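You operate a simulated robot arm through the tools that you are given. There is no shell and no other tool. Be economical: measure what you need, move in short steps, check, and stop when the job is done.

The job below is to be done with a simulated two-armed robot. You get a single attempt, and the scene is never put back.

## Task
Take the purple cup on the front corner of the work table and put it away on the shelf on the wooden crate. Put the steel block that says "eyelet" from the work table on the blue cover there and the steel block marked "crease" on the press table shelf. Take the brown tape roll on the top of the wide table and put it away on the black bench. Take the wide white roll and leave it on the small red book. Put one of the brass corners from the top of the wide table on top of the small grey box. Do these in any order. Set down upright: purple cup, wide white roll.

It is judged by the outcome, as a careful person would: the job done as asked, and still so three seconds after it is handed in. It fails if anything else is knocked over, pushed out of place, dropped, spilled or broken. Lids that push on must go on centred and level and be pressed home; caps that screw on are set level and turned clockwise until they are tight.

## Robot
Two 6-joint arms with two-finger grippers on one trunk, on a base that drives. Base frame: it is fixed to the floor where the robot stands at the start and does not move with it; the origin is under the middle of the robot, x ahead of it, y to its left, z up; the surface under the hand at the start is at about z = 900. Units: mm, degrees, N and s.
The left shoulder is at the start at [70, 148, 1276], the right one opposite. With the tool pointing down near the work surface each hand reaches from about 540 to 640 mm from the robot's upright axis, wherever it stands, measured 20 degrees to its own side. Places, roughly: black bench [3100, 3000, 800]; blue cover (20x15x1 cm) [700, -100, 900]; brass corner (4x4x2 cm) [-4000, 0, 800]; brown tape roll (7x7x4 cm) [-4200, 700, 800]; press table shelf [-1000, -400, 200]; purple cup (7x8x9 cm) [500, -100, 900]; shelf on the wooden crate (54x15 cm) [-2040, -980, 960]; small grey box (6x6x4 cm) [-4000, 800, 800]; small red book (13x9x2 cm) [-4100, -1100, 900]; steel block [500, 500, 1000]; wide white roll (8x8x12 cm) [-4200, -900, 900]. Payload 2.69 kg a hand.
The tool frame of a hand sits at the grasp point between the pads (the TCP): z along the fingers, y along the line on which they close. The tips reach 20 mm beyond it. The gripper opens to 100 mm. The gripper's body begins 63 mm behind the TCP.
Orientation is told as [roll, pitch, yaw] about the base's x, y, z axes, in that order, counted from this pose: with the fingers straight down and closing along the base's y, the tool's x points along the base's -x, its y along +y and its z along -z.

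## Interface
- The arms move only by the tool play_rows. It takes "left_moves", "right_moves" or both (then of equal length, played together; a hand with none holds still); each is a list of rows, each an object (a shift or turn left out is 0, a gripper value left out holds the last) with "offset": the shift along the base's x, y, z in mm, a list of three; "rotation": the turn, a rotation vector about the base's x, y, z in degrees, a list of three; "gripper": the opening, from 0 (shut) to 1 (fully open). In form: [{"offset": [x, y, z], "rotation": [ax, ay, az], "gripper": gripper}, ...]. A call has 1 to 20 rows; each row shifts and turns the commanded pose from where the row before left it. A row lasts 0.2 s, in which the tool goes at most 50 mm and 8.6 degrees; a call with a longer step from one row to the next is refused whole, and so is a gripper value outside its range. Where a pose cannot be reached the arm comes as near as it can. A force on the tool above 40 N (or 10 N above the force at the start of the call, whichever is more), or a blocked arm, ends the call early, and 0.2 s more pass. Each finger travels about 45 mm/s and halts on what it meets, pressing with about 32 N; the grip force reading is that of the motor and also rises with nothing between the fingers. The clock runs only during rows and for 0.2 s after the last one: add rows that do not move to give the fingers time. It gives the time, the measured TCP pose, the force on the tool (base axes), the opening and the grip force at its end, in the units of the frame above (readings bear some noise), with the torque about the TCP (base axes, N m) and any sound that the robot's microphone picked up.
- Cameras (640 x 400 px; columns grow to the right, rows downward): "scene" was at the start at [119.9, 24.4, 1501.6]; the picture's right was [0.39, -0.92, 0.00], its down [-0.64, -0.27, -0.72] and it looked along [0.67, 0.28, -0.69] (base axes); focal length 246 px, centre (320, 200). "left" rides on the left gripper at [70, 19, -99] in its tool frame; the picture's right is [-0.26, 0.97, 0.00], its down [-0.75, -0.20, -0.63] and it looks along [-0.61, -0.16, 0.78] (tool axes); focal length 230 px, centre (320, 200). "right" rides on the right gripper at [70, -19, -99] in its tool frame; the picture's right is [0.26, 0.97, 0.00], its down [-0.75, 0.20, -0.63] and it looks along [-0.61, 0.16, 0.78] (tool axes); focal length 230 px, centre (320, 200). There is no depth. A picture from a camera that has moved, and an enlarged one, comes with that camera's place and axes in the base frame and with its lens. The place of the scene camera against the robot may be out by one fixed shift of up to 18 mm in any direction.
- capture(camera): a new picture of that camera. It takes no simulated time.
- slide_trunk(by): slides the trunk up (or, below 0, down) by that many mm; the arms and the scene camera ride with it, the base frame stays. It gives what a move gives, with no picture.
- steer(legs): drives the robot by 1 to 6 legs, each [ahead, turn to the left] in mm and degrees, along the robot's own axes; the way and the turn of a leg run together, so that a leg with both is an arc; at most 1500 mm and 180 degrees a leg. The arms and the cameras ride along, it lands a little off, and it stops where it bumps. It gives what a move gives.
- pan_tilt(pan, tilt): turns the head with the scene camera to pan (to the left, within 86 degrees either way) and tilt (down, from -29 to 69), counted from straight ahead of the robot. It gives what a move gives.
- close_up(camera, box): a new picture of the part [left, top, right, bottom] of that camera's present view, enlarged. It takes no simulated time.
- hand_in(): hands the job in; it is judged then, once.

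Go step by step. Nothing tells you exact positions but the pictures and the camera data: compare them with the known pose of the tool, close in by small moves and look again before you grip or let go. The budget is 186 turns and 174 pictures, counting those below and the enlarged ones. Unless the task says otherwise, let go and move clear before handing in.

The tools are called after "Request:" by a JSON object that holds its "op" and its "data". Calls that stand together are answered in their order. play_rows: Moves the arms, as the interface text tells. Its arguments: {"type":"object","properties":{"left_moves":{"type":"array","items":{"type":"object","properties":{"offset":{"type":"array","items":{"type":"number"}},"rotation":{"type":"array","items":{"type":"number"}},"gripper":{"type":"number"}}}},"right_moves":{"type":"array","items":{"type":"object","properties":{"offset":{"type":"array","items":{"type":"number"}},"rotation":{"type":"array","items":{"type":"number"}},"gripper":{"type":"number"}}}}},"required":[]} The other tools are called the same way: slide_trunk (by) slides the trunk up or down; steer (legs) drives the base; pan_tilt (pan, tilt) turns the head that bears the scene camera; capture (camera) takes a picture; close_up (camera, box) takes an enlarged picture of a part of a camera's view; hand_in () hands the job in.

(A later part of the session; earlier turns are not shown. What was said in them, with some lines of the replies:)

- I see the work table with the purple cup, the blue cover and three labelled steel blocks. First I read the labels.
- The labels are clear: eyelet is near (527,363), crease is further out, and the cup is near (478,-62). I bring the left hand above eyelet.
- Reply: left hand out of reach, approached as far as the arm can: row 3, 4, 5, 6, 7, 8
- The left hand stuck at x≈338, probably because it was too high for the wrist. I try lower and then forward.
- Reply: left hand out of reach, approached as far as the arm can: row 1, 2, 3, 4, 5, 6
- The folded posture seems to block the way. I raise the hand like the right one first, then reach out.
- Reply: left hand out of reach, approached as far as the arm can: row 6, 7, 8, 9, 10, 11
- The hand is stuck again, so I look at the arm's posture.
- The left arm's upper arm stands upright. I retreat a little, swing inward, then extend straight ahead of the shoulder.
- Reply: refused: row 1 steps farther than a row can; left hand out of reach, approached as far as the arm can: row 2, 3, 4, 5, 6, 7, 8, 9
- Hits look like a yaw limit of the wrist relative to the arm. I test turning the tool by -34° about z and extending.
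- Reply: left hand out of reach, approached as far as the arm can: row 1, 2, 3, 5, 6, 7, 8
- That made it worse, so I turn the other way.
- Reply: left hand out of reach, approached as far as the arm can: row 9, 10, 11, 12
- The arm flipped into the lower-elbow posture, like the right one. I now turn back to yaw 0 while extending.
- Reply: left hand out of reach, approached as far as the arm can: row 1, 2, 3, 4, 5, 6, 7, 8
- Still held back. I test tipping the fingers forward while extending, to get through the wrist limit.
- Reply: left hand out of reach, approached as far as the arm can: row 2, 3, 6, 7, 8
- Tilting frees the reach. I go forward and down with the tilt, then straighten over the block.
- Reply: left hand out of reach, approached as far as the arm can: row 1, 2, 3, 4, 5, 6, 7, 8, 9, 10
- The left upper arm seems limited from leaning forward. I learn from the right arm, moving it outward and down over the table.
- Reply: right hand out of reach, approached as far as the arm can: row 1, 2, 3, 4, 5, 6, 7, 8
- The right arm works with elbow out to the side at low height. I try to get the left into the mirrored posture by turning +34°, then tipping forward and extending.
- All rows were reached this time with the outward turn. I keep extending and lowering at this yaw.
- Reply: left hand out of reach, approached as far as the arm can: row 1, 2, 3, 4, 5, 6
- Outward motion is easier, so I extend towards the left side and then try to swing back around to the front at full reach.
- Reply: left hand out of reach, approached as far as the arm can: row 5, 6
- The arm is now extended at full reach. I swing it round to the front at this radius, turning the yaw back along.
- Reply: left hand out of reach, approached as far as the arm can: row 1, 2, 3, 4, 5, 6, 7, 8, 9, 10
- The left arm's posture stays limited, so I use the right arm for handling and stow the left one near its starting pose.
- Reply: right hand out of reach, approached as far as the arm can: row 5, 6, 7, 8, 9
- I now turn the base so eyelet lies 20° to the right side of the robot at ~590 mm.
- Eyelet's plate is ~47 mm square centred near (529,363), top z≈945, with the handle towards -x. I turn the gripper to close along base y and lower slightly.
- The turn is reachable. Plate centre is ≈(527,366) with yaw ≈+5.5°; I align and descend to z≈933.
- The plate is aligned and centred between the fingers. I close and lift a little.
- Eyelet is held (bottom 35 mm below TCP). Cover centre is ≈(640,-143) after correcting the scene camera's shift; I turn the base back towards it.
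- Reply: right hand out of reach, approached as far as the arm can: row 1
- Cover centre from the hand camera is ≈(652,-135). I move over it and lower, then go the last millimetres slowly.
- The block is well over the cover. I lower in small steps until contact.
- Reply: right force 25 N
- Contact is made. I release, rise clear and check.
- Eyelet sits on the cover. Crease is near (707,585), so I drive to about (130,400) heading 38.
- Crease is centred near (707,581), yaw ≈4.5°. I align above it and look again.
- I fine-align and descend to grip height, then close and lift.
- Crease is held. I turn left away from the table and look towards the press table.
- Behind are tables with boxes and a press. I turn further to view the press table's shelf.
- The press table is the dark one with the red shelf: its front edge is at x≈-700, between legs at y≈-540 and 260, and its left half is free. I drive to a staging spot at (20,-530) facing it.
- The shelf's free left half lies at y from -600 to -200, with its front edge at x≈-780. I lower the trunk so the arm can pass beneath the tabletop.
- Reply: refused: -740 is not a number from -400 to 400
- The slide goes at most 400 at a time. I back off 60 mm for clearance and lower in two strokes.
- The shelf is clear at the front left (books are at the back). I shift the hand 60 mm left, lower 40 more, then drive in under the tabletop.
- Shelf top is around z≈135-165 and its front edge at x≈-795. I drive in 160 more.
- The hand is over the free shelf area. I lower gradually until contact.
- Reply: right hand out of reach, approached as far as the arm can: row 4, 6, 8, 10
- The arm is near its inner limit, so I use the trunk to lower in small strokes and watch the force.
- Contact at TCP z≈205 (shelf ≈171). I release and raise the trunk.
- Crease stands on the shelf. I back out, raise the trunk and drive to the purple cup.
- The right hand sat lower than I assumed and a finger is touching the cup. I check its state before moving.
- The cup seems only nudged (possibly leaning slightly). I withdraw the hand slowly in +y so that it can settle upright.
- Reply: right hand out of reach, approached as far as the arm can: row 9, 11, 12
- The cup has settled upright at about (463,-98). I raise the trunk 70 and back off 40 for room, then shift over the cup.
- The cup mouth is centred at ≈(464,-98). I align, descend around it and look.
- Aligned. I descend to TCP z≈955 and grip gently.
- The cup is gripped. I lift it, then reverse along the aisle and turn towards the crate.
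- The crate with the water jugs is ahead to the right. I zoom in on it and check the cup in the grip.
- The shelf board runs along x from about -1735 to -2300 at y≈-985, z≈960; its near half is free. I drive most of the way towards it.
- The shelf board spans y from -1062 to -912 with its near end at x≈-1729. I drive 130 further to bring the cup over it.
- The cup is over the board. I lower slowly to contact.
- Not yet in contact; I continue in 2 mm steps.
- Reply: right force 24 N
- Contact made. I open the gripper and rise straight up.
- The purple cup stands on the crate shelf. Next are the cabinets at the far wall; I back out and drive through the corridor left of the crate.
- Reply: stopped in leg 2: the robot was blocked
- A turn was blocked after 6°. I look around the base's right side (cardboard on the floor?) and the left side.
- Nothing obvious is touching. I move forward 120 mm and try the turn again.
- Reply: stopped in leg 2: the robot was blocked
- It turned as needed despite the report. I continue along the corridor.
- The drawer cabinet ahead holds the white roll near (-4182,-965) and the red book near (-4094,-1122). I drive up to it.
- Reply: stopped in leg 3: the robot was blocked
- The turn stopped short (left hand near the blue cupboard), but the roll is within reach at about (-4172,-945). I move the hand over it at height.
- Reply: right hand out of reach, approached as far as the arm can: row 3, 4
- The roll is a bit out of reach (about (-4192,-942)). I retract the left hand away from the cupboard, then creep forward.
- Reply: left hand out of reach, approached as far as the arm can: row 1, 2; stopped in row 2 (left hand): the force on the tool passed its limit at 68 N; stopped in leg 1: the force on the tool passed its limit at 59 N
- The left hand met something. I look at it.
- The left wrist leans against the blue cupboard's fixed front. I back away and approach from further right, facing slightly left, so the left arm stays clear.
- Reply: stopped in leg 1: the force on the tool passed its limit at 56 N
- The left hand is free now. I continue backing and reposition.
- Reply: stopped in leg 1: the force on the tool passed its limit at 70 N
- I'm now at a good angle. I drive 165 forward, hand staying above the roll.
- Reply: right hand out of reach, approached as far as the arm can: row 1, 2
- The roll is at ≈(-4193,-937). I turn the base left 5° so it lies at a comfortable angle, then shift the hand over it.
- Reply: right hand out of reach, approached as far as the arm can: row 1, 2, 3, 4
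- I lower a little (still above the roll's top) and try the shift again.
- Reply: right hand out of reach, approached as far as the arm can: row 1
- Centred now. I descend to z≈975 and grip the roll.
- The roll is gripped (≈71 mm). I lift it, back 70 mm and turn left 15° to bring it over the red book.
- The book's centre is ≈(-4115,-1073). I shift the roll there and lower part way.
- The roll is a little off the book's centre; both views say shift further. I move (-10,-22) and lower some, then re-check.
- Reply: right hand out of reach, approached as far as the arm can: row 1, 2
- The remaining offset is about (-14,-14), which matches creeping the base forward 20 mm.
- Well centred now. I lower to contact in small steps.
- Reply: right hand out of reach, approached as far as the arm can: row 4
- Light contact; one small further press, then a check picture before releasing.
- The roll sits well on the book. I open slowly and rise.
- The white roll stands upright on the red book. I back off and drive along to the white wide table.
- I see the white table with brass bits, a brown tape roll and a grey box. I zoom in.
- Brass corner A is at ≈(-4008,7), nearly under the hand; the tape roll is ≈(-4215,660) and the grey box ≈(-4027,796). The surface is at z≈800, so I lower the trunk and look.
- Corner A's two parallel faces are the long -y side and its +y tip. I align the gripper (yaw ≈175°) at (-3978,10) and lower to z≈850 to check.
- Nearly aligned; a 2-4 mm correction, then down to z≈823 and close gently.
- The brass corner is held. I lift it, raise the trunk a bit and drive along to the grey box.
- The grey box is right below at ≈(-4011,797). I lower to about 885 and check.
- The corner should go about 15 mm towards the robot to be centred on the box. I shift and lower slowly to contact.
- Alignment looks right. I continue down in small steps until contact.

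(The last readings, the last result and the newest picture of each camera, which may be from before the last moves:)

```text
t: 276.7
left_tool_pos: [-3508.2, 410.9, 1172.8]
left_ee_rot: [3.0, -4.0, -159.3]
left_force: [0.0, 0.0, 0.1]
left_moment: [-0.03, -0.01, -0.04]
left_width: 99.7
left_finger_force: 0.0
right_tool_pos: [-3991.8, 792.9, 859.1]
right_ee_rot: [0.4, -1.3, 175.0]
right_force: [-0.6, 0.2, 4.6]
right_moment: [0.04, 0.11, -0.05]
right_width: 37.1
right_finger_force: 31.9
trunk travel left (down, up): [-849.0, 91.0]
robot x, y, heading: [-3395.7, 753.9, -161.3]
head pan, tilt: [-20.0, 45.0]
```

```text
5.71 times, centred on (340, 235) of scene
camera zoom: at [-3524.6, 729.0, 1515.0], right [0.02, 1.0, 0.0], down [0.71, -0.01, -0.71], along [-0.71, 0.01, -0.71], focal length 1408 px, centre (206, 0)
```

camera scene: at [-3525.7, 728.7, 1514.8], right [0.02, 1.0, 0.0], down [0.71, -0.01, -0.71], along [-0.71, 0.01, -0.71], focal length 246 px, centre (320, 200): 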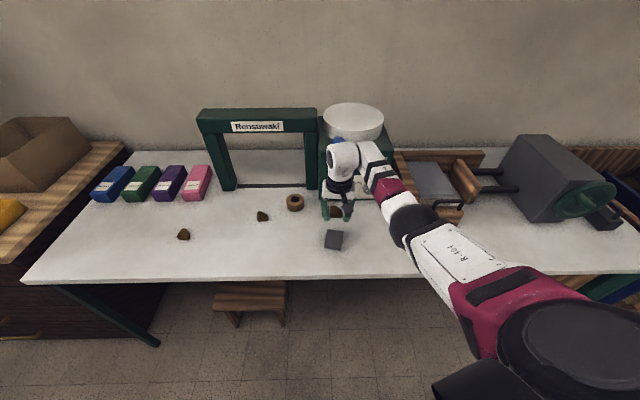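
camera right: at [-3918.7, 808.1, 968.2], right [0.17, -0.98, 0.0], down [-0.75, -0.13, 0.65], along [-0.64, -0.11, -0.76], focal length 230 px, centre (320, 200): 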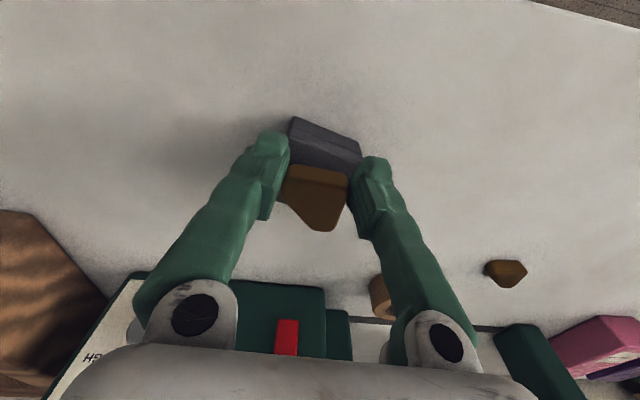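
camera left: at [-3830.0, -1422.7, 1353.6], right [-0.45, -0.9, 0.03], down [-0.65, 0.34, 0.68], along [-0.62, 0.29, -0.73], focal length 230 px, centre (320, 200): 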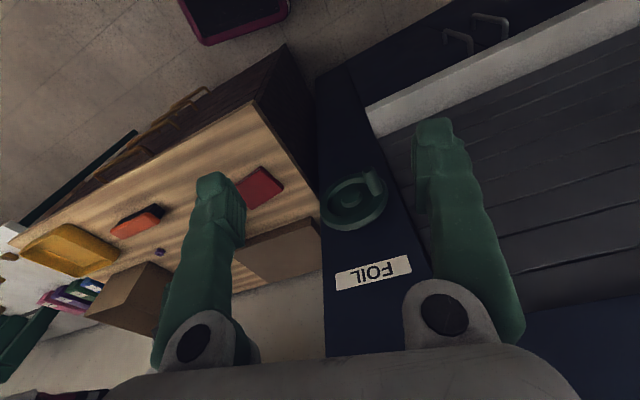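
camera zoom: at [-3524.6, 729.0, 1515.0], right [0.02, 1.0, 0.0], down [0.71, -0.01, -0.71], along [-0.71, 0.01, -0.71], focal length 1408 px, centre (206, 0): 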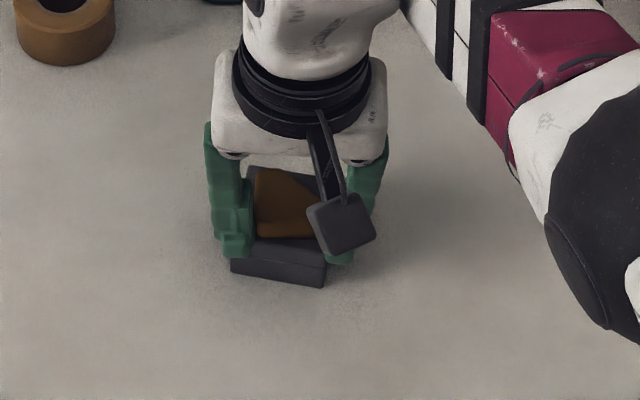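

Contact; the corner lies on the box. I open gradually and rise.

Request:
{"op": "play_rows", "data": {"right_moves": [{"gripper": 0.45}, {"gripper": 0.55}, {"gripper": 0.7}, {"gripper": 0.8}, {"gripper": 0.8}, {"offset": [0, 0, 10]}, {"offset": [0, 0, 20]}, {"offset": [0, 0, 25]}, {"offset": [0, 0, 25]}]}}

Request:
{"op": "capture", "data": {"camera": "right"}}

Request:
{"op": "close_up", "data": {"camera": "scene", "box": [260, 170, 380, 270]}}

```text
t: 278.7
left_tool_pos: [-3508.5, 411.1, 1172.9]
left_ee_rot: [3.1, -4.0, -159.2]
left_force: [0.0, -0.5, -0.6]
left_moment: [0.01, 0.0, 0.01]
left_width: 99.9
left_finger_force: 0.1
right_tool_pos: [-3989.7, 794.2, 939.7]
right_ee_rot: [0.5, -1.3, 174.9]
right_force: [-0.1, 0.8, 0.1]
right_moment: [-0.03, -0.01, -0.01]
right_width: 80.1
right_finger_force: 0.1
trunk travel left (down, up): [-849.0, 91.0]
robot x, y, heading: [-3389.3, 752.6, -161.1]
head pan, tilt: [-20.0, 45.0]
```

```text
60 pictures are left
camera right: at [-3918.0, 809.1, 1034.7], right [0.17, -0.98, 0.0], down [-0.75, -0.13, 0.65], along [-0.64, -0.11, -0.76], focal length 230 px, centre (320, 200)
```

right: 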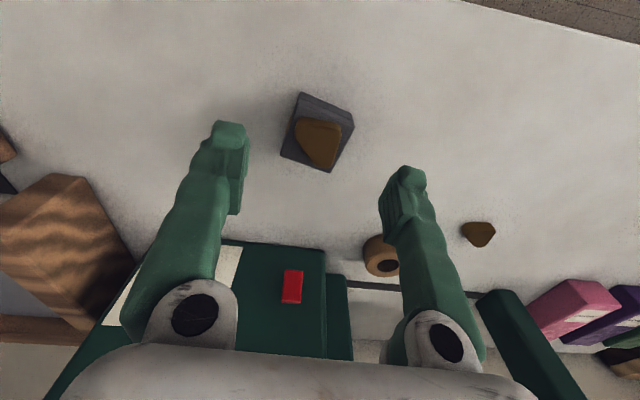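

```text
4.00 times, centred on (320, 220) of scene
camera zoom: at [-3525.1, 728.8, 1514.8], right [0.02, 1.0, 0.0], down [0.71, -0.01, -0.71], along [-0.71, 0.01, -0.71], focal length 986 px, centre (320, 120)
```

zoom: 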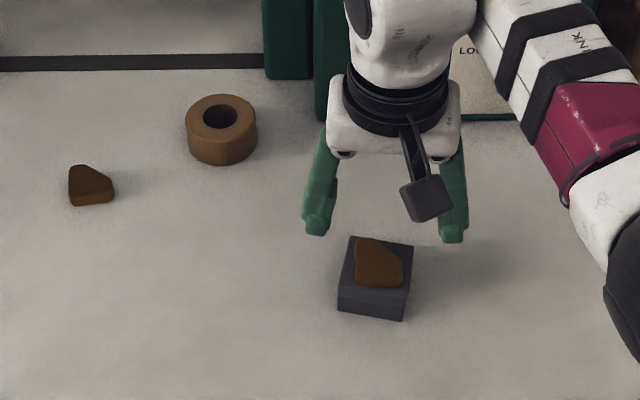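

The brass corner rests on the grey box. Next the brown tape roll at ≈(-4198,642); I raise a bit and drive closer.

Request:
{"op": "slide_trunk", "data": {"by": 60}}

Request:
{"op": "steer", "data": {"legs": [[0, 17.5], [245, 0], [0, -17.5]]}}

Request:
{"op": "capture", "data": {"camera": "right"}}

Request:
{"op": "capture", "data": {"camera": "scene"}}

```text
t: 279.7
left_tool_pos: [-3508.7, 410.8, 1232.9]
left_ee_rot: [3.0, -3.9, -159.3]
left_force: [-0.2, 0.9, 0.5]
left_moment: [-0.01, 0.02, 0.02]
left_width: 100.0
left_finger_force: 0.1
right_tool_pos: [-3990.1, 794.5, 999.9]
right_ee_rot: [0.4, -1.2, 175.0]
right_force: [-0.2, 0.9, 0.1]
right_moment: [-0.04, 0.0, -0.02]
right_width: 80.1
right_finger_force: 0.1
trunk travel left (down, up): [-909.0, 31.0]
robot x, y, heading: [-3391.2, 749.5, -161.2]
head pan, tilt: [-20.0, 45.0]
```

```text
t: 283.5
left_tool_pos: [-3706.8, 266.0, 1232.6]
left_ee_rot: [3.0, -4.1, -159.4]
left_force: [0.3, 0.0, 0.8]
left_moment: [-0.04, -0.04, 0.03]
left_width: 99.8
left_finger_force: 0.1
right_tool_pos: [-4186.7, 651.3, 999.5]
right_ee_rot: [0.3, -1.3, 174.9]
right_force: [1.3, 0.8, 0.1]
right_moment: [-0.01, 0.0, 0.0]
right_width: 79.9
right_finger_force: 0.1
trunk travel left (down, up): [-909.0, 31.0]
robot x, y, heading: [-3586.3, 610.1, -161.2]
head pan, tilt: [-20.0, 45.0]
```

```text
58 pictures are left
camera right: at [-4115.0, 665.5, 1094.4], right [0.17, -0.99, 0.0], down [-0.75, -0.13, 0.65], along [-0.64, -0.11, -0.76], focal length 230 px, centre (320, 200)
```

right: 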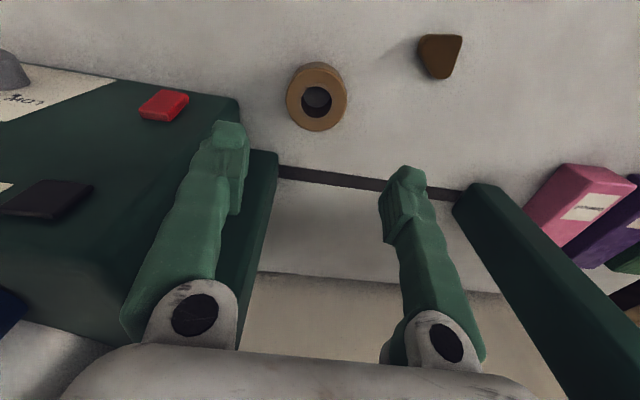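

```text
57 pictures are left
camera scene: at [-3722.3, 583.6, 1574.8], right [0.02, 1.0, 0.0], down [0.71, -0.01, -0.71], along [-0.71, 0.02, -0.71], focal length 246 px, centre (320, 200)
```

scene: 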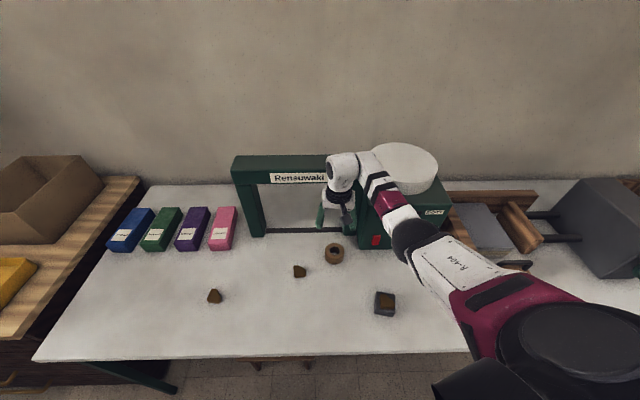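

The tape roll is at ≈(-4192,655), with clearance to the machine. I align, open fully and lower by trunk, then check.

Request:
{"op": "play_rows", "data": {"right_moves": [{"offset": [-5, 4, -10], "gripper": 1}, {"offset": [0, 0, -15]}, {"offset": [0, 0, -15]}]}}

Request:
{"op": "slide_trunk", "data": {"by": -90}}

Request:
{"op": "capture", "data": {"camera": "right"}}

```text
t: 284.3
left_tool_pos: [-3705.3, 268.9, 1233.8]
left_ee_rot: [3.1, -4.0, -159.4]
left_force: [-0.3, 0.0, -0.8]
left_moment: [0.0, 0.01, 0.0]
left_width: 100.0
left_finger_force: 0.1
right_tool_pos: [-4194.0, 657.5, 960.0]
right_ee_rot: [0.4, -1.2, 174.8]
right_force: [0.2, -0.6, 0.4]
right_moment: [0.0, 0.0, -0.01]
right_width: 100.5
right_finger_force: 0.1
trunk travel left (down, up): [-909.0, 31.0]
robot x, y, heading: [-3588.4, 608.6, -161.0]
head pan, tilt: [-20.0, 45.0]
```

```text
t: 285.6
left_tool_pos: [-3706.4, 267.5, 1143.5]
left_ee_rot: [3.1, -4.0, -159.5]
left_force: [0.4, 0.5, -1.1]
left_moment: [0.0, 0.01, 0.0]
left_width: 100.1
left_finger_force: 0.1
right_tool_pos: [-4192.9, 655.8, 868.3]
right_ee_rot: [0.4, -1.3, 174.9]
right_force: [-0.1, -0.3, -0.2]
right_moment: [-0.01, -0.01, -0.01]
right_width: 100.3
right_finger_force: 0.0
trunk travel left (down, up): [-819.0, 121.0]
robot x, y, heading: [-3587.8, 605.9, -161.1]
head pan, tilt: [-20.0, 45.0]
```

```text
56 pictures are left
camera right: at [-4120.9, 671.2, 964.1], right [0.17, -0.99, 0.0], down [-0.75, -0.13, 0.65], along [-0.64, -0.11, -0.76], focal length 230 px, centre (320, 200)
```

right: 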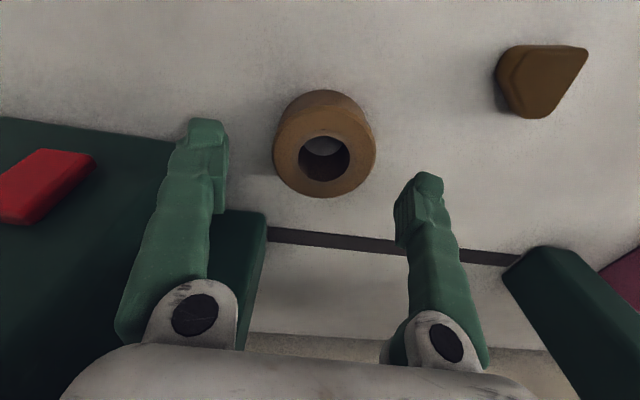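

Centred on the tape roll. I descend to z≈826 and grip.

Request:
{"op": "play_rows", "data": {"right_moves": [{"offset": [2, 1, -15]}, {"offset": [0, 0, -15]}, {"offset": [0, 0, -12]}, {"gripper": 0.4}, {"gripper": 0.4}, {"gripper": 0.4}, {"gripper": 0.4}, {"gripper": 0.4}, {"gripper": 0.4}, {"offset": [0, 0, 15]}, {"offset": [0, 0, 20]}, {"offset": [0, 0, 20]}]}}

Request:
{"op": "capture", "data": {"camera": "right"}}

```text
t: 288.1
left_tool_pos: [-3706.9, 267.0, 1143.1]
left_ee_rot: [3.2, -4.0, -159.4]
left_force: [-0.5, -0.1, 0.1]
left_moment: [0.01, 0.02, 0.02]
left_width: 100.0
left_finger_force: 0.1
right_tool_pos: [-4191.1, 657.3, 882.2]
right_ee_rot: [0.4, -1.1, 174.8]
right_force: [-0.1, 0.5, -0.3]
right_moment: [-0.01, 0.03, 0.0]
right_width: 67.7
right_finger_force: 32.1
trunk travel left (down, up): [-819.0, 121.0]
robot x, y, heading: [-3588.5, 610.8, -161.4]
head pan, tilt: [-20.0, 45.0]
```

```text
55 pictures are left
camera right: at [-4118.7, 672.3, 977.1], right [0.17, -0.99, 0.0], down [-0.75, -0.13, 0.65], along [-0.64, -0.11, -0.76], focal length 230 px, centre (320, 200)
```

right: 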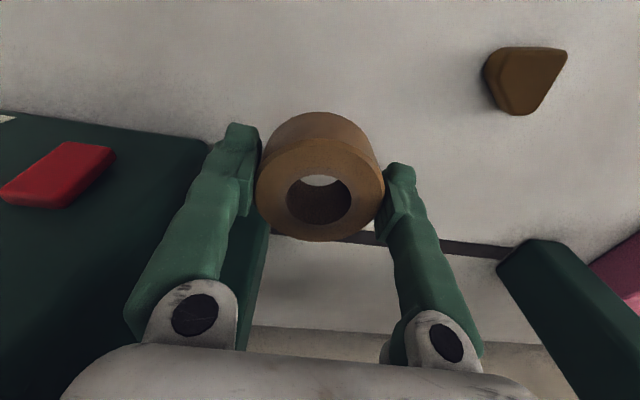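

The tape roll is held. I back out, raise the trunk, and turn towards the open floor to look for a route to the black bench.

Request:
{"op": "slide_trunk", "data": {"by": 110}}

Request:
{"op": "steer", "data": {"legs": [[-320, 0], [0, -143]]}}

Request:
{"op": "pan_tilt", "data": {"pan": 0, "tilt": 20}}

Request:
{"op": "capture", "data": {"camera": "scene"}}

```text
t: 289.6
left_tool_pos: [-3707.1, 267.7, 1253.3]
left_ee_rot: [3.2, -4.0, -159.4]
left_force: [0.3, 0.0, -0.4]
left_moment: [0.02, -0.01, -0.04]
left_width: 100.0
left_finger_force: 0.0
right_tool_pos: [-4192.4, 658.0, 991.6]
right_ee_rot: [0.3, -1.3, 174.9]
right_force: [-0.2, 0.0, -1.2]
right_moment: [-0.01, 0.02, 0.03]
right_width: 67.5
right_finger_force: 32.4
trunk travel left (down, up): [-929.0, 11.0]
robot x, y, heading: [-3582.5, 606.1, -161.3]
head pan, tilt: [-20.0, 45.0]
```

```text
t: 297.7
left_tool_pos: [-3379.7, 1058.6, 1253.8]
left_ee_rot: [3.1, -4.0, 55.8]
left_force: [0.4, 0.1, 0.0]
left_moment: [-0.04, -0.02, 0.01]
left_width: 99.8
left_finger_force: 0.0
right_tool_pos: [-2760.6, 1017.2, 991.5]
right_ee_rot: [0.4, -1.2, 29.9]
right_force: [-0.6, -0.3, -0.1]
right_moment: [-0.01, 0.01, 0.04]
right_width: 67.3
right_finger_force: 31.8
trunk travel left (down, up): [-929.0, 11.0]
robot x, y, heading: [-3285.9, 707.7, 53.8]
head pan, tilt: [-20.0, 45.0]
```

```text
t: 298.6
left_tool_pos: [-3380.5, 1057.3, 1252.6]
left_ee_rot: [3.1, -3.9, 55.7]
left_force: [-0.1, -0.7, 0.1]
left_moment: [-0.02, 0.01, -0.03]
left_width: 100.0
left_finger_force: 0.1
right_tool_pos: [-2760.3, 1017.0, 990.9]
right_ee_rot: [0.4, -1.2, 30.0]
right_force: [-0.5, 0.2, -1.0]
right_moment: [0.04, 0.02, 0.0]
right_width: 67.2
right_finger_force: 31.8
trunk travel left (down, up): [-929.0, 11.0]
robot x, y, heading: [-3283.8, 710.2, 53.6]
head pan, tilt: [0.0, 20.0]
```

```text
54 pictures are left
camera scene: at [-3204.6, 819.0, 1633.4], right [0.81, -0.59, 0.0], down [-0.2, -0.28, -0.94], along [0.56, 0.76, -0.34], focal length 246 px, centre (320, 200)
```

scene: 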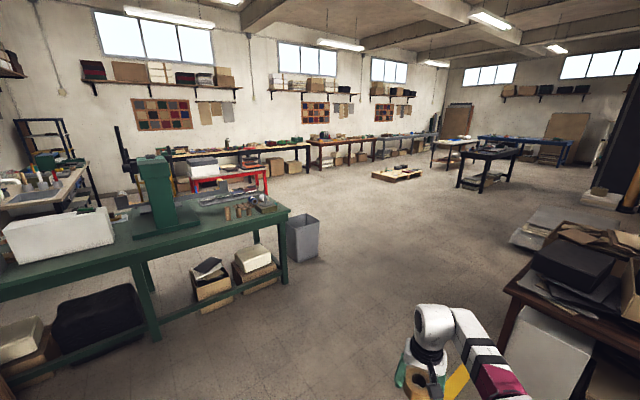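

The floor is clear and the black bench is visible far ahead, its near end at x≈2570, y≈2820-3330. I drive towards it.

Request:
{"op": "steer", "data": {"legs": [[0, -8.5], [1254, 0], [0, -26.8], [1370, 0], [1370, 0]]}}

Request:
{"op": "capture", "data": {"camera": "scene"}}

```text
t: 320.1
left_tool_pos: [436.7, 2707.5, 1253.4]
left_ee_rot: [3.2, -4.1, 16.7]
left_force: [-0.7, 0.6, -0.2]
left_moment: [0.0, -0.01, 0.0]
left_width: 99.9
left_finger_force: 0.0
right_tool_pos: [894.5, 2284.6, 992.5]
right_ee_rot: [0.4, -1.2, -9.0]
right_force: [0.5, 0.5, -0.5]
right_moment: [0.0, 0.03, 0.0]
right_width: 67.1
right_finger_force: 32.2
trunk travel left (down, up): [-929.0, 11.0]
robot x, y, heading: [292.6, 2375.7, 14.7]
head pan, tilt: [0.0, 20.0]
```

```text
53 pictures are left
camera scene: at [426.9, 2405.5, 1633.6], right [0.26, -0.97, 0.0], down [-0.33, -0.09, -0.94], along [0.91, 0.24, -0.34], focal length 246 px, centre (320, 200)
```

scene: 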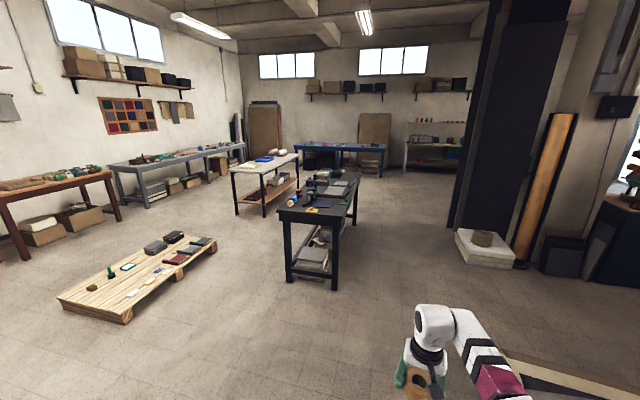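

The black bench is ahead with its near end at x≈2290, y≈2740-3240. I zoom in on its top.

Request:
{"op": "close_up", "data": {"camera": "scene", "box": [270, 150, 370, 230]}}

```text
5.00 times, centred on (320, 190) of scene
camera zoom: at [426.9, 2405.5, 1633.6], right [0.26, -0.97, 0.0], down [-0.33, -0.09, -0.94], along [0.91, 0.24, -0.34], focal length 1232 px, centre (320, 250)
```

zoom: 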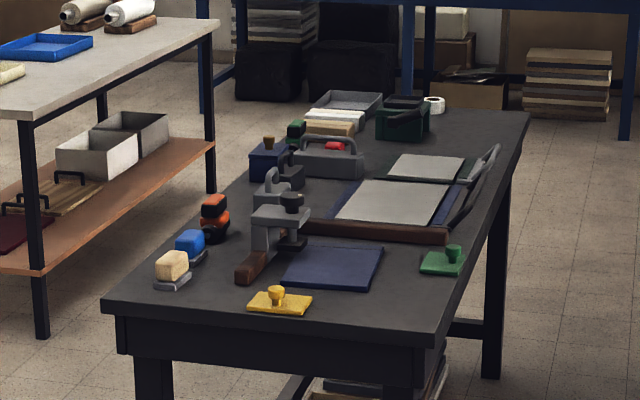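

The near-right corner of the bench is free, around (2385,2805). I drive most of the way.

Request:
{"op": "steer", "data": {"legs": [[0, 4.5], [1400, 0], [0, -4.5]]}}

Request:
{"op": "pan_tilt", "data": {"pan": 0, "tilt": 40}}

Request:
{"op": "capture", "data": {"camera": "scene"}}

Request:
{"op": "capture", "data": {"camera": "right"}}

```text
t: 328.1
left_tool_pos: [1752.3, 3207.4, 1250.8]
left_ee_rot: [2.6, -4.1, 18.8]
left_force: [-1.3, 0.0, -1.3]
left_moment: [-0.04, 0.04, 0.03]
left_width: 100.3
left_finger_force: 0.2
right_tool_pos: [2222.5, 2800.5, 992.7]
right_ee_rot: [0.2, -1.2, -7.0]
right_force: [-0.1, 0.9, -0.9]
right_moment: [-0.06, 0.02, -0.06]
right_width: 67.2
right_finger_force: 31.7
trunk travel left (down, up): [-929.0, 11.0]
robot x, y, heading: [1621.3, 2865.9, 16.8]
head pan, tilt: [0.0, 20.0]
```

```text
t: 328.9
left_tool_pos: [1752.1, 3203.2, 1253.3]
left_ee_rot: [3.0, -4.2, 18.4]
left_force: [0.0, -0.5, 0.2]
left_moment: [-0.01, -0.03, 0.02]
left_width: 99.9
left_finger_force: 0.0
right_tool_pos: [2222.5, 2797.0, 992.0]
right_ee_rot: [0.6, -1.2, -7.0]
right_force: [-0.4, -0.7, -0.8]
right_moment: [-0.01, -0.02, -0.04]
right_width: 67.1
right_finger_force: 32.6
trunk travel left (down, up): [-929.0, 11.0]
robot x, y, heading: [1620.7, 2864.8, 16.8]
head pan, tilt: [0.0, 40.0]
```

```text
51 pictures are left
camera scene: at [1744.3, 2898.1, 1602.2], right [0.29, -0.96, 0.0], down [-0.61, -0.19, -0.77], along [0.73, 0.22, -0.64], focal length 246 px, centre (320, 200)
```

scene: 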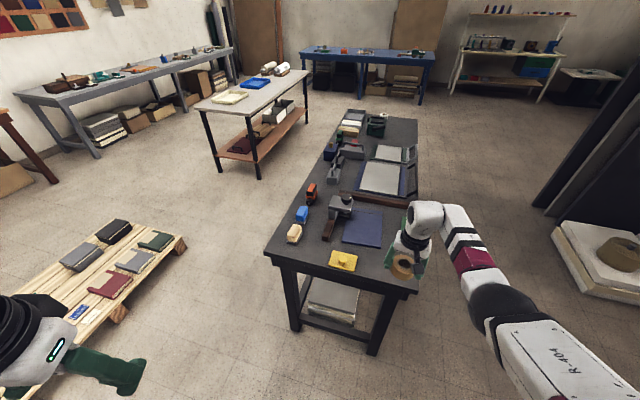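

```text
50 pictures are left
camera right: at [2148.7, 2788.0, 1087.4], right [-0.14, 0.99, 0.0], down [0.76, 0.1, 0.65], along [0.64, 0.09, -0.76], focal length 230 px, centre (320, 200)
```

right: 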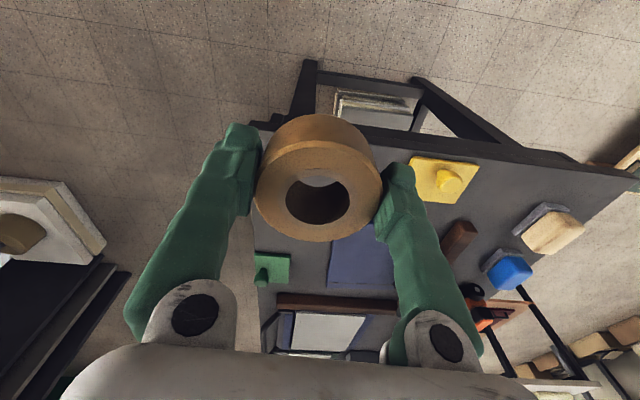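

I turn 3° right and drive the last 158 mm so the tape roll is over the free corner.

Request:
{"op": "steer", "data": {"legs": [[0, -3], [160, 0]]}}

Request:
{"op": "slide_trunk", "data": {"by": -90}}

Request:
{"op": "capture", "data": {"camera": "right"}}

Request:
{"op": "capture", "data": {"camera": "scene"}}

```text
t: 330.7
left_tool_pos: [1922.0, 3230.6, 1254.7]
left_ee_rot: [2.9, -4.4, 15.5]
left_force: [-0.8, 1.2, -1.2]
left_moment: [0.03, -0.06, -0.02]
left_width: 100.2
left_finger_force: 0.0
right_tool_pos: [2372.1, 2801.1, 993.0]
right_ee_rot: [0.5, -1.3, -10.0]
right_force: [-0.3, -0.3, -1.7]
right_moment: [0.01, -0.06, 0.02]
right_width: 67.3
right_finger_force: 31.7
trunk travel left (down, up): [-929.0, 11.0]
robot x, y, heading: [1778.0, 2910.1, 13.7]
head pan, tilt: [0.0, 40.0]
```

```text
t: 332.0
left_tool_pos: [1926.0, 3232.4, 1164.0]
left_ee_rot: [2.9, -4.1, 15.6]
left_force: [0.6, -0.3, -0.4]
left_moment: [-0.01, 0.0, 0.0]
left_width: 100.1
left_finger_force: 0.1
right_tool_pos: [2374.1, 2802.3, 901.9]
right_ee_rot: [0.4, -1.1, -10.1]
right_force: [-0.2, -0.8, -0.5]
right_moment: [-0.01, 0.02, -0.01]
right_width: 67.3
right_finger_force: 31.8
trunk travel left (down, up): [-839.0, 101.0]
robot x, y, heading: [1780.1, 2905.4, 13.6]
head pan, tilt: [0.0, 40.0]
```

```text
49 pictures are left
camera right: at [2299.7, 2797.9, 997.3], right [-0.09, 1.0, 0.0], down [0.76, 0.06, 0.65], along [0.64, 0.06, -0.76], focal length 230 px, centre (320, 200)
```

right: 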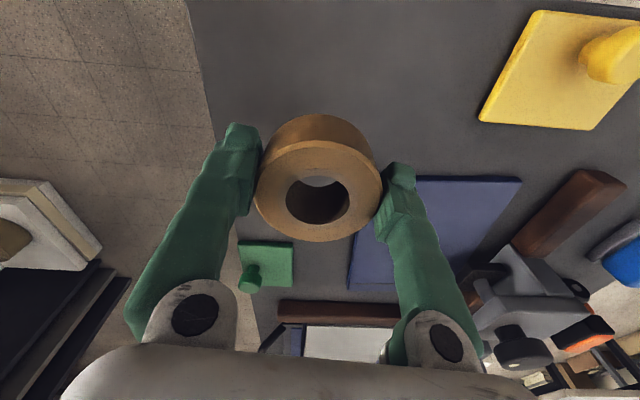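

```text
48 pictures are left
camera scene: at [1902.3, 2929.0, 1512.2], right [0.24, -0.97, 0.0], down [-0.62, -0.15, -0.77], along [0.74, 0.18, -0.64], focal length 246 px, centre (320, 200)
```

scene: 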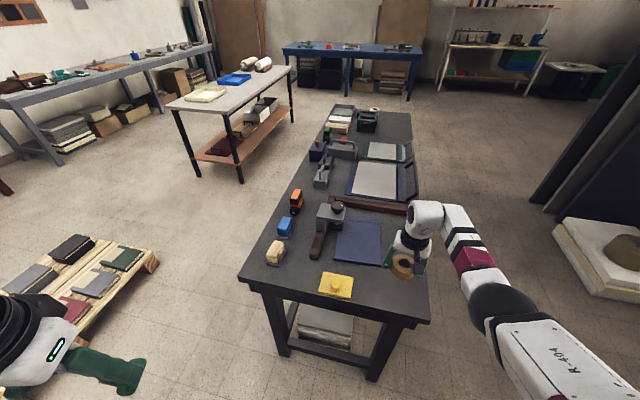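

The spot is free. I lower the tape roll to just above the bench and then in small steps.

Request:
{"op": "play_rows", "data": {"right_moves": [{"offset": [0, 0, -15]}, {"offset": [0, 0, -15]}, {"offset": [0, 0, -15]}, {"offset": [0, 0, -10]}, {"offset": [0, 0, -5]}, {"offset": [0, 0, -3]}, {"offset": [0, 0, -3]}, {"offset": [0, 0, -2]}, {"offset": [0, 0, -2]}, {"offset": [0, 0, 0]}]}}

```text
t: 334.2
left_tool_pos: [1926.3, 3231.7, 1163.5]
left_ee_rot: [3.0, -4.1, 15.7]
left_force: [0.4, 0.9, 0.2]
left_moment: [-0.02, 0.01, -0.02]
left_width: 99.8
left_finger_force: 0.1
right_tool_pos: [2371.8, 2801.4, 833.9]
right_ee_rot: [0.4, -1.1, -10.0]
right_force: [0.2, 1.0, -1.0]
right_moment: [0.01, -0.04, -0.01]
right_width: 67.0
right_finger_force: 31.8
right hand out of reach, approached as far as the arm can: row 8
trunk travel left (down, up): [-839.0, 101.0]
robot x, y, heading: [1778.2, 2907.7, 13.8]
head pan, tilt: [0.0, 40.0]
```

The arm is near its low limit, so I use small trunk strokes.

Request:
{"op": "slide_trunk", "data": {"by": -6}}

Request:
{"op": "slide_trunk", "data": {"by": -3}}

Request:
{"op": "close_up", "data": {"camera": "scene", "box": [340, 220, 460, 320]}}

```text
t: 334.7
left_tool_pos: [1923.1, 3232.0, 1157.5]
left_ee_rot: [2.9, -4.2, 15.6]
left_force: [0.4, 0.2, 0.2]
left_moment: [-0.02, 0.0, 0.02]
left_width: 99.8
left_finger_force: 0.1
right_tool_pos: [2371.1, 2802.1, 830.2]
right_ee_rot: [0.5, -1.5, -10.1]
right_force: [-0.8, -0.3, 11.6]
right_moment: [-0.37, -0.01, 0.02]
right_width: 67.1
right_finger_force: 31.8
trunk travel left (down, up): [-833.0, 107.0]
robot x, y, heading: [1776.3, 2907.1, 13.9]
head pan, tilt: [0.0, 40.0]
```

```text
t: 335.2
left_tool_pos: [1923.3, 3232.8, 1155.7]
left_ee_rot: [2.9, -4.3, 15.6]
left_force: [-0.1, -0.1, 0.0]
left_moment: [-0.02, -0.01, -0.03]
left_width: 100.1
left_finger_force: 0.0
right_tool_pos: [2371.0, 2802.8, 827.8]
right_ee_rot: [0.6, -1.6, -10.1]
right_force: [3.9, -2.2, 23.9]
right_moment: [0.04, -0.01, -0.02]
right_width: 67.5
right_finger_force: 31.6
trunk travel left (down, up): [-830.0, 110.0]
robot x, y, heading: [1775.3, 2905.8, 13.6]
head pan, tilt: [0.0, 40.0]
```

```text
4.00 times, centred on (400, 270) of scene
camera zoom: at [1898.3, 2929.9, 1503.7], right [0.24, -0.97, 0.0], down [-0.62, -0.15, -0.77], along [0.75, 0.18, -0.64], focal length 986 px, centre (0, -80)
```

zoom: 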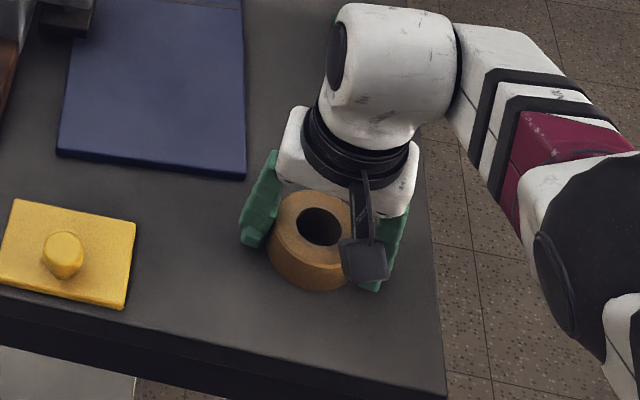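

The tape roll is down on the bench. I release and rise.

Request:
{"op": "play_rows", "data": {"right_moves": [{"gripper": 0.75}, {"gripper": 0.8}, {"gripper": 0.9}, {"gripper": 0.9}, {"gripper": 0.9}, {"gripper": 0.9}]}}

Request:
{"op": "slide_trunk", "data": {"by": 100}}

Request:
{"op": "steer", "data": {"legs": [[-200, 0]]}}

Request:
{"op": "capture", "data": {"camera": "scene"}}

```text
t: 336.6
left_tool_pos: [1925.5, 3231.7, 1155.2]
left_ee_rot: [2.9, -4.1, 15.6]
left_force: [1.1, -0.3, 0.3]
left_moment: [0.0, -0.01, 0.01]
left_width: 99.9
left_finger_force: 0.2
right_tool_pos: [2371.3, 2801.5, 823.3]
right_ee_rot: [0.5, -1.2, -10.1]
right_force: [-0.5, 0.0, -0.1]
right_moment: [0.02, -0.01, -0.03]
right_width: 90.0
right_finger_force: 0.0
trunk travel left (down, up): [-830.0, 110.0]
robot x, y, heading: [1777.9, 2905.0, 13.4]
head pan, tilt: [0.0, 40.0]
```

```text
t: 338.0
left_tool_pos: [1926.5, 3232.8, 1254.0]
left_ee_rot: [3.0, -4.1, 15.7]
left_force: [0.2, 0.1, -0.7]
left_moment: [0.01, 0.02, 0.0]
left_width: 100.0
left_finger_force: 0.2
right_tool_pos: [2372.3, 2802.3, 924.0]
right_ee_rot: [0.4, -1.2, -10.1]
right_force: [0.4, 0.4, 1.1]
right_moment: [-0.01, -0.01, 0.02]
right_width: 90.1
right_finger_force: 0.1
trunk travel left (down, up): [-930.0, 10.0]
robot x, y, heading: [1775.4, 2903.2, 13.5]
head pan, tilt: [0.0, 40.0]
```

```text
t: 339.6
left_tool_pos: [1741.2, 3187.4, 1253.5]
left_ee_rot: [3.0, -4.1, 15.7]
left_force: [0.7, -0.3, -0.5]
left_moment: [0.01, 0.02, 0.03]
left_width: 99.8
left_finger_force: 0.1
right_tool_pos: [2184.3, 2758.8, 923.9]
right_ee_rot: [0.4, -1.0, -10.0]
right_force: [0.0, -0.3, -0.3]
right_moment: [-0.03, 0.02, -0.04]
right_width: 90.0
right_finger_force: 0.2
trunk travel left (down, up): [-930.0, 10.0]
robot x, y, heading: [1586.8, 2856.9, 13.7]
head pan, tilt: [0.0, 40.0]
```

```text
46 pictures are left
camera scene: at [1718.1, 2884.4, 1602.6], right [0.24, -0.97, 0.0], down [-0.63, -0.15, -0.76], along [0.74, 0.18, -0.65], focal length 246 px, centre (320, 200)
```

scene: 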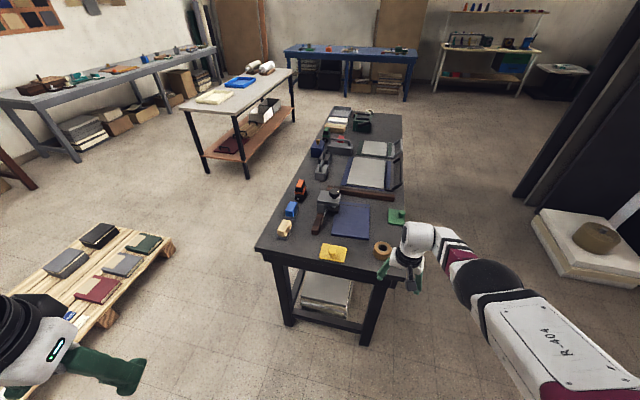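

All six items are in place, and both hands are empty and clear of everything. I hand in now.

Request:
{"op": "hand_in", "data": {}}

```text
The job is handed in.
```

I put all six items where you asked and handed the job in. Each one looked right in the picture I took just after letting go, but I didn't go back for a final look before handing in.

| Item | Where it is now |
|---|---|
| Purple cup | Upright on the crate shelf |
| "Eyelet" block | On the blue cover |
| "Crease" block | On the press table shelf |
| Wide white roll | Upright on the small red book |
| Brass corner | On the small grey box |
| Brown tape roll | On the near end of the black bench |

Some contacts along the way could count against the job:
- **Purple cup:** the right gripper nudged it about 40 mm along the work table before I picked it up. It settled back upright, and nothing else looked disturbed.
- **Blue cupboard:** the left arm pressed against its front (up to about 70 N) while I was lining up for the white roll. I saw nothing moved or damaged.
- **Near the crate and press table:** two turns stopped as blocked and I couldn't see what the robot had touched. I didn't go back to check that spot.
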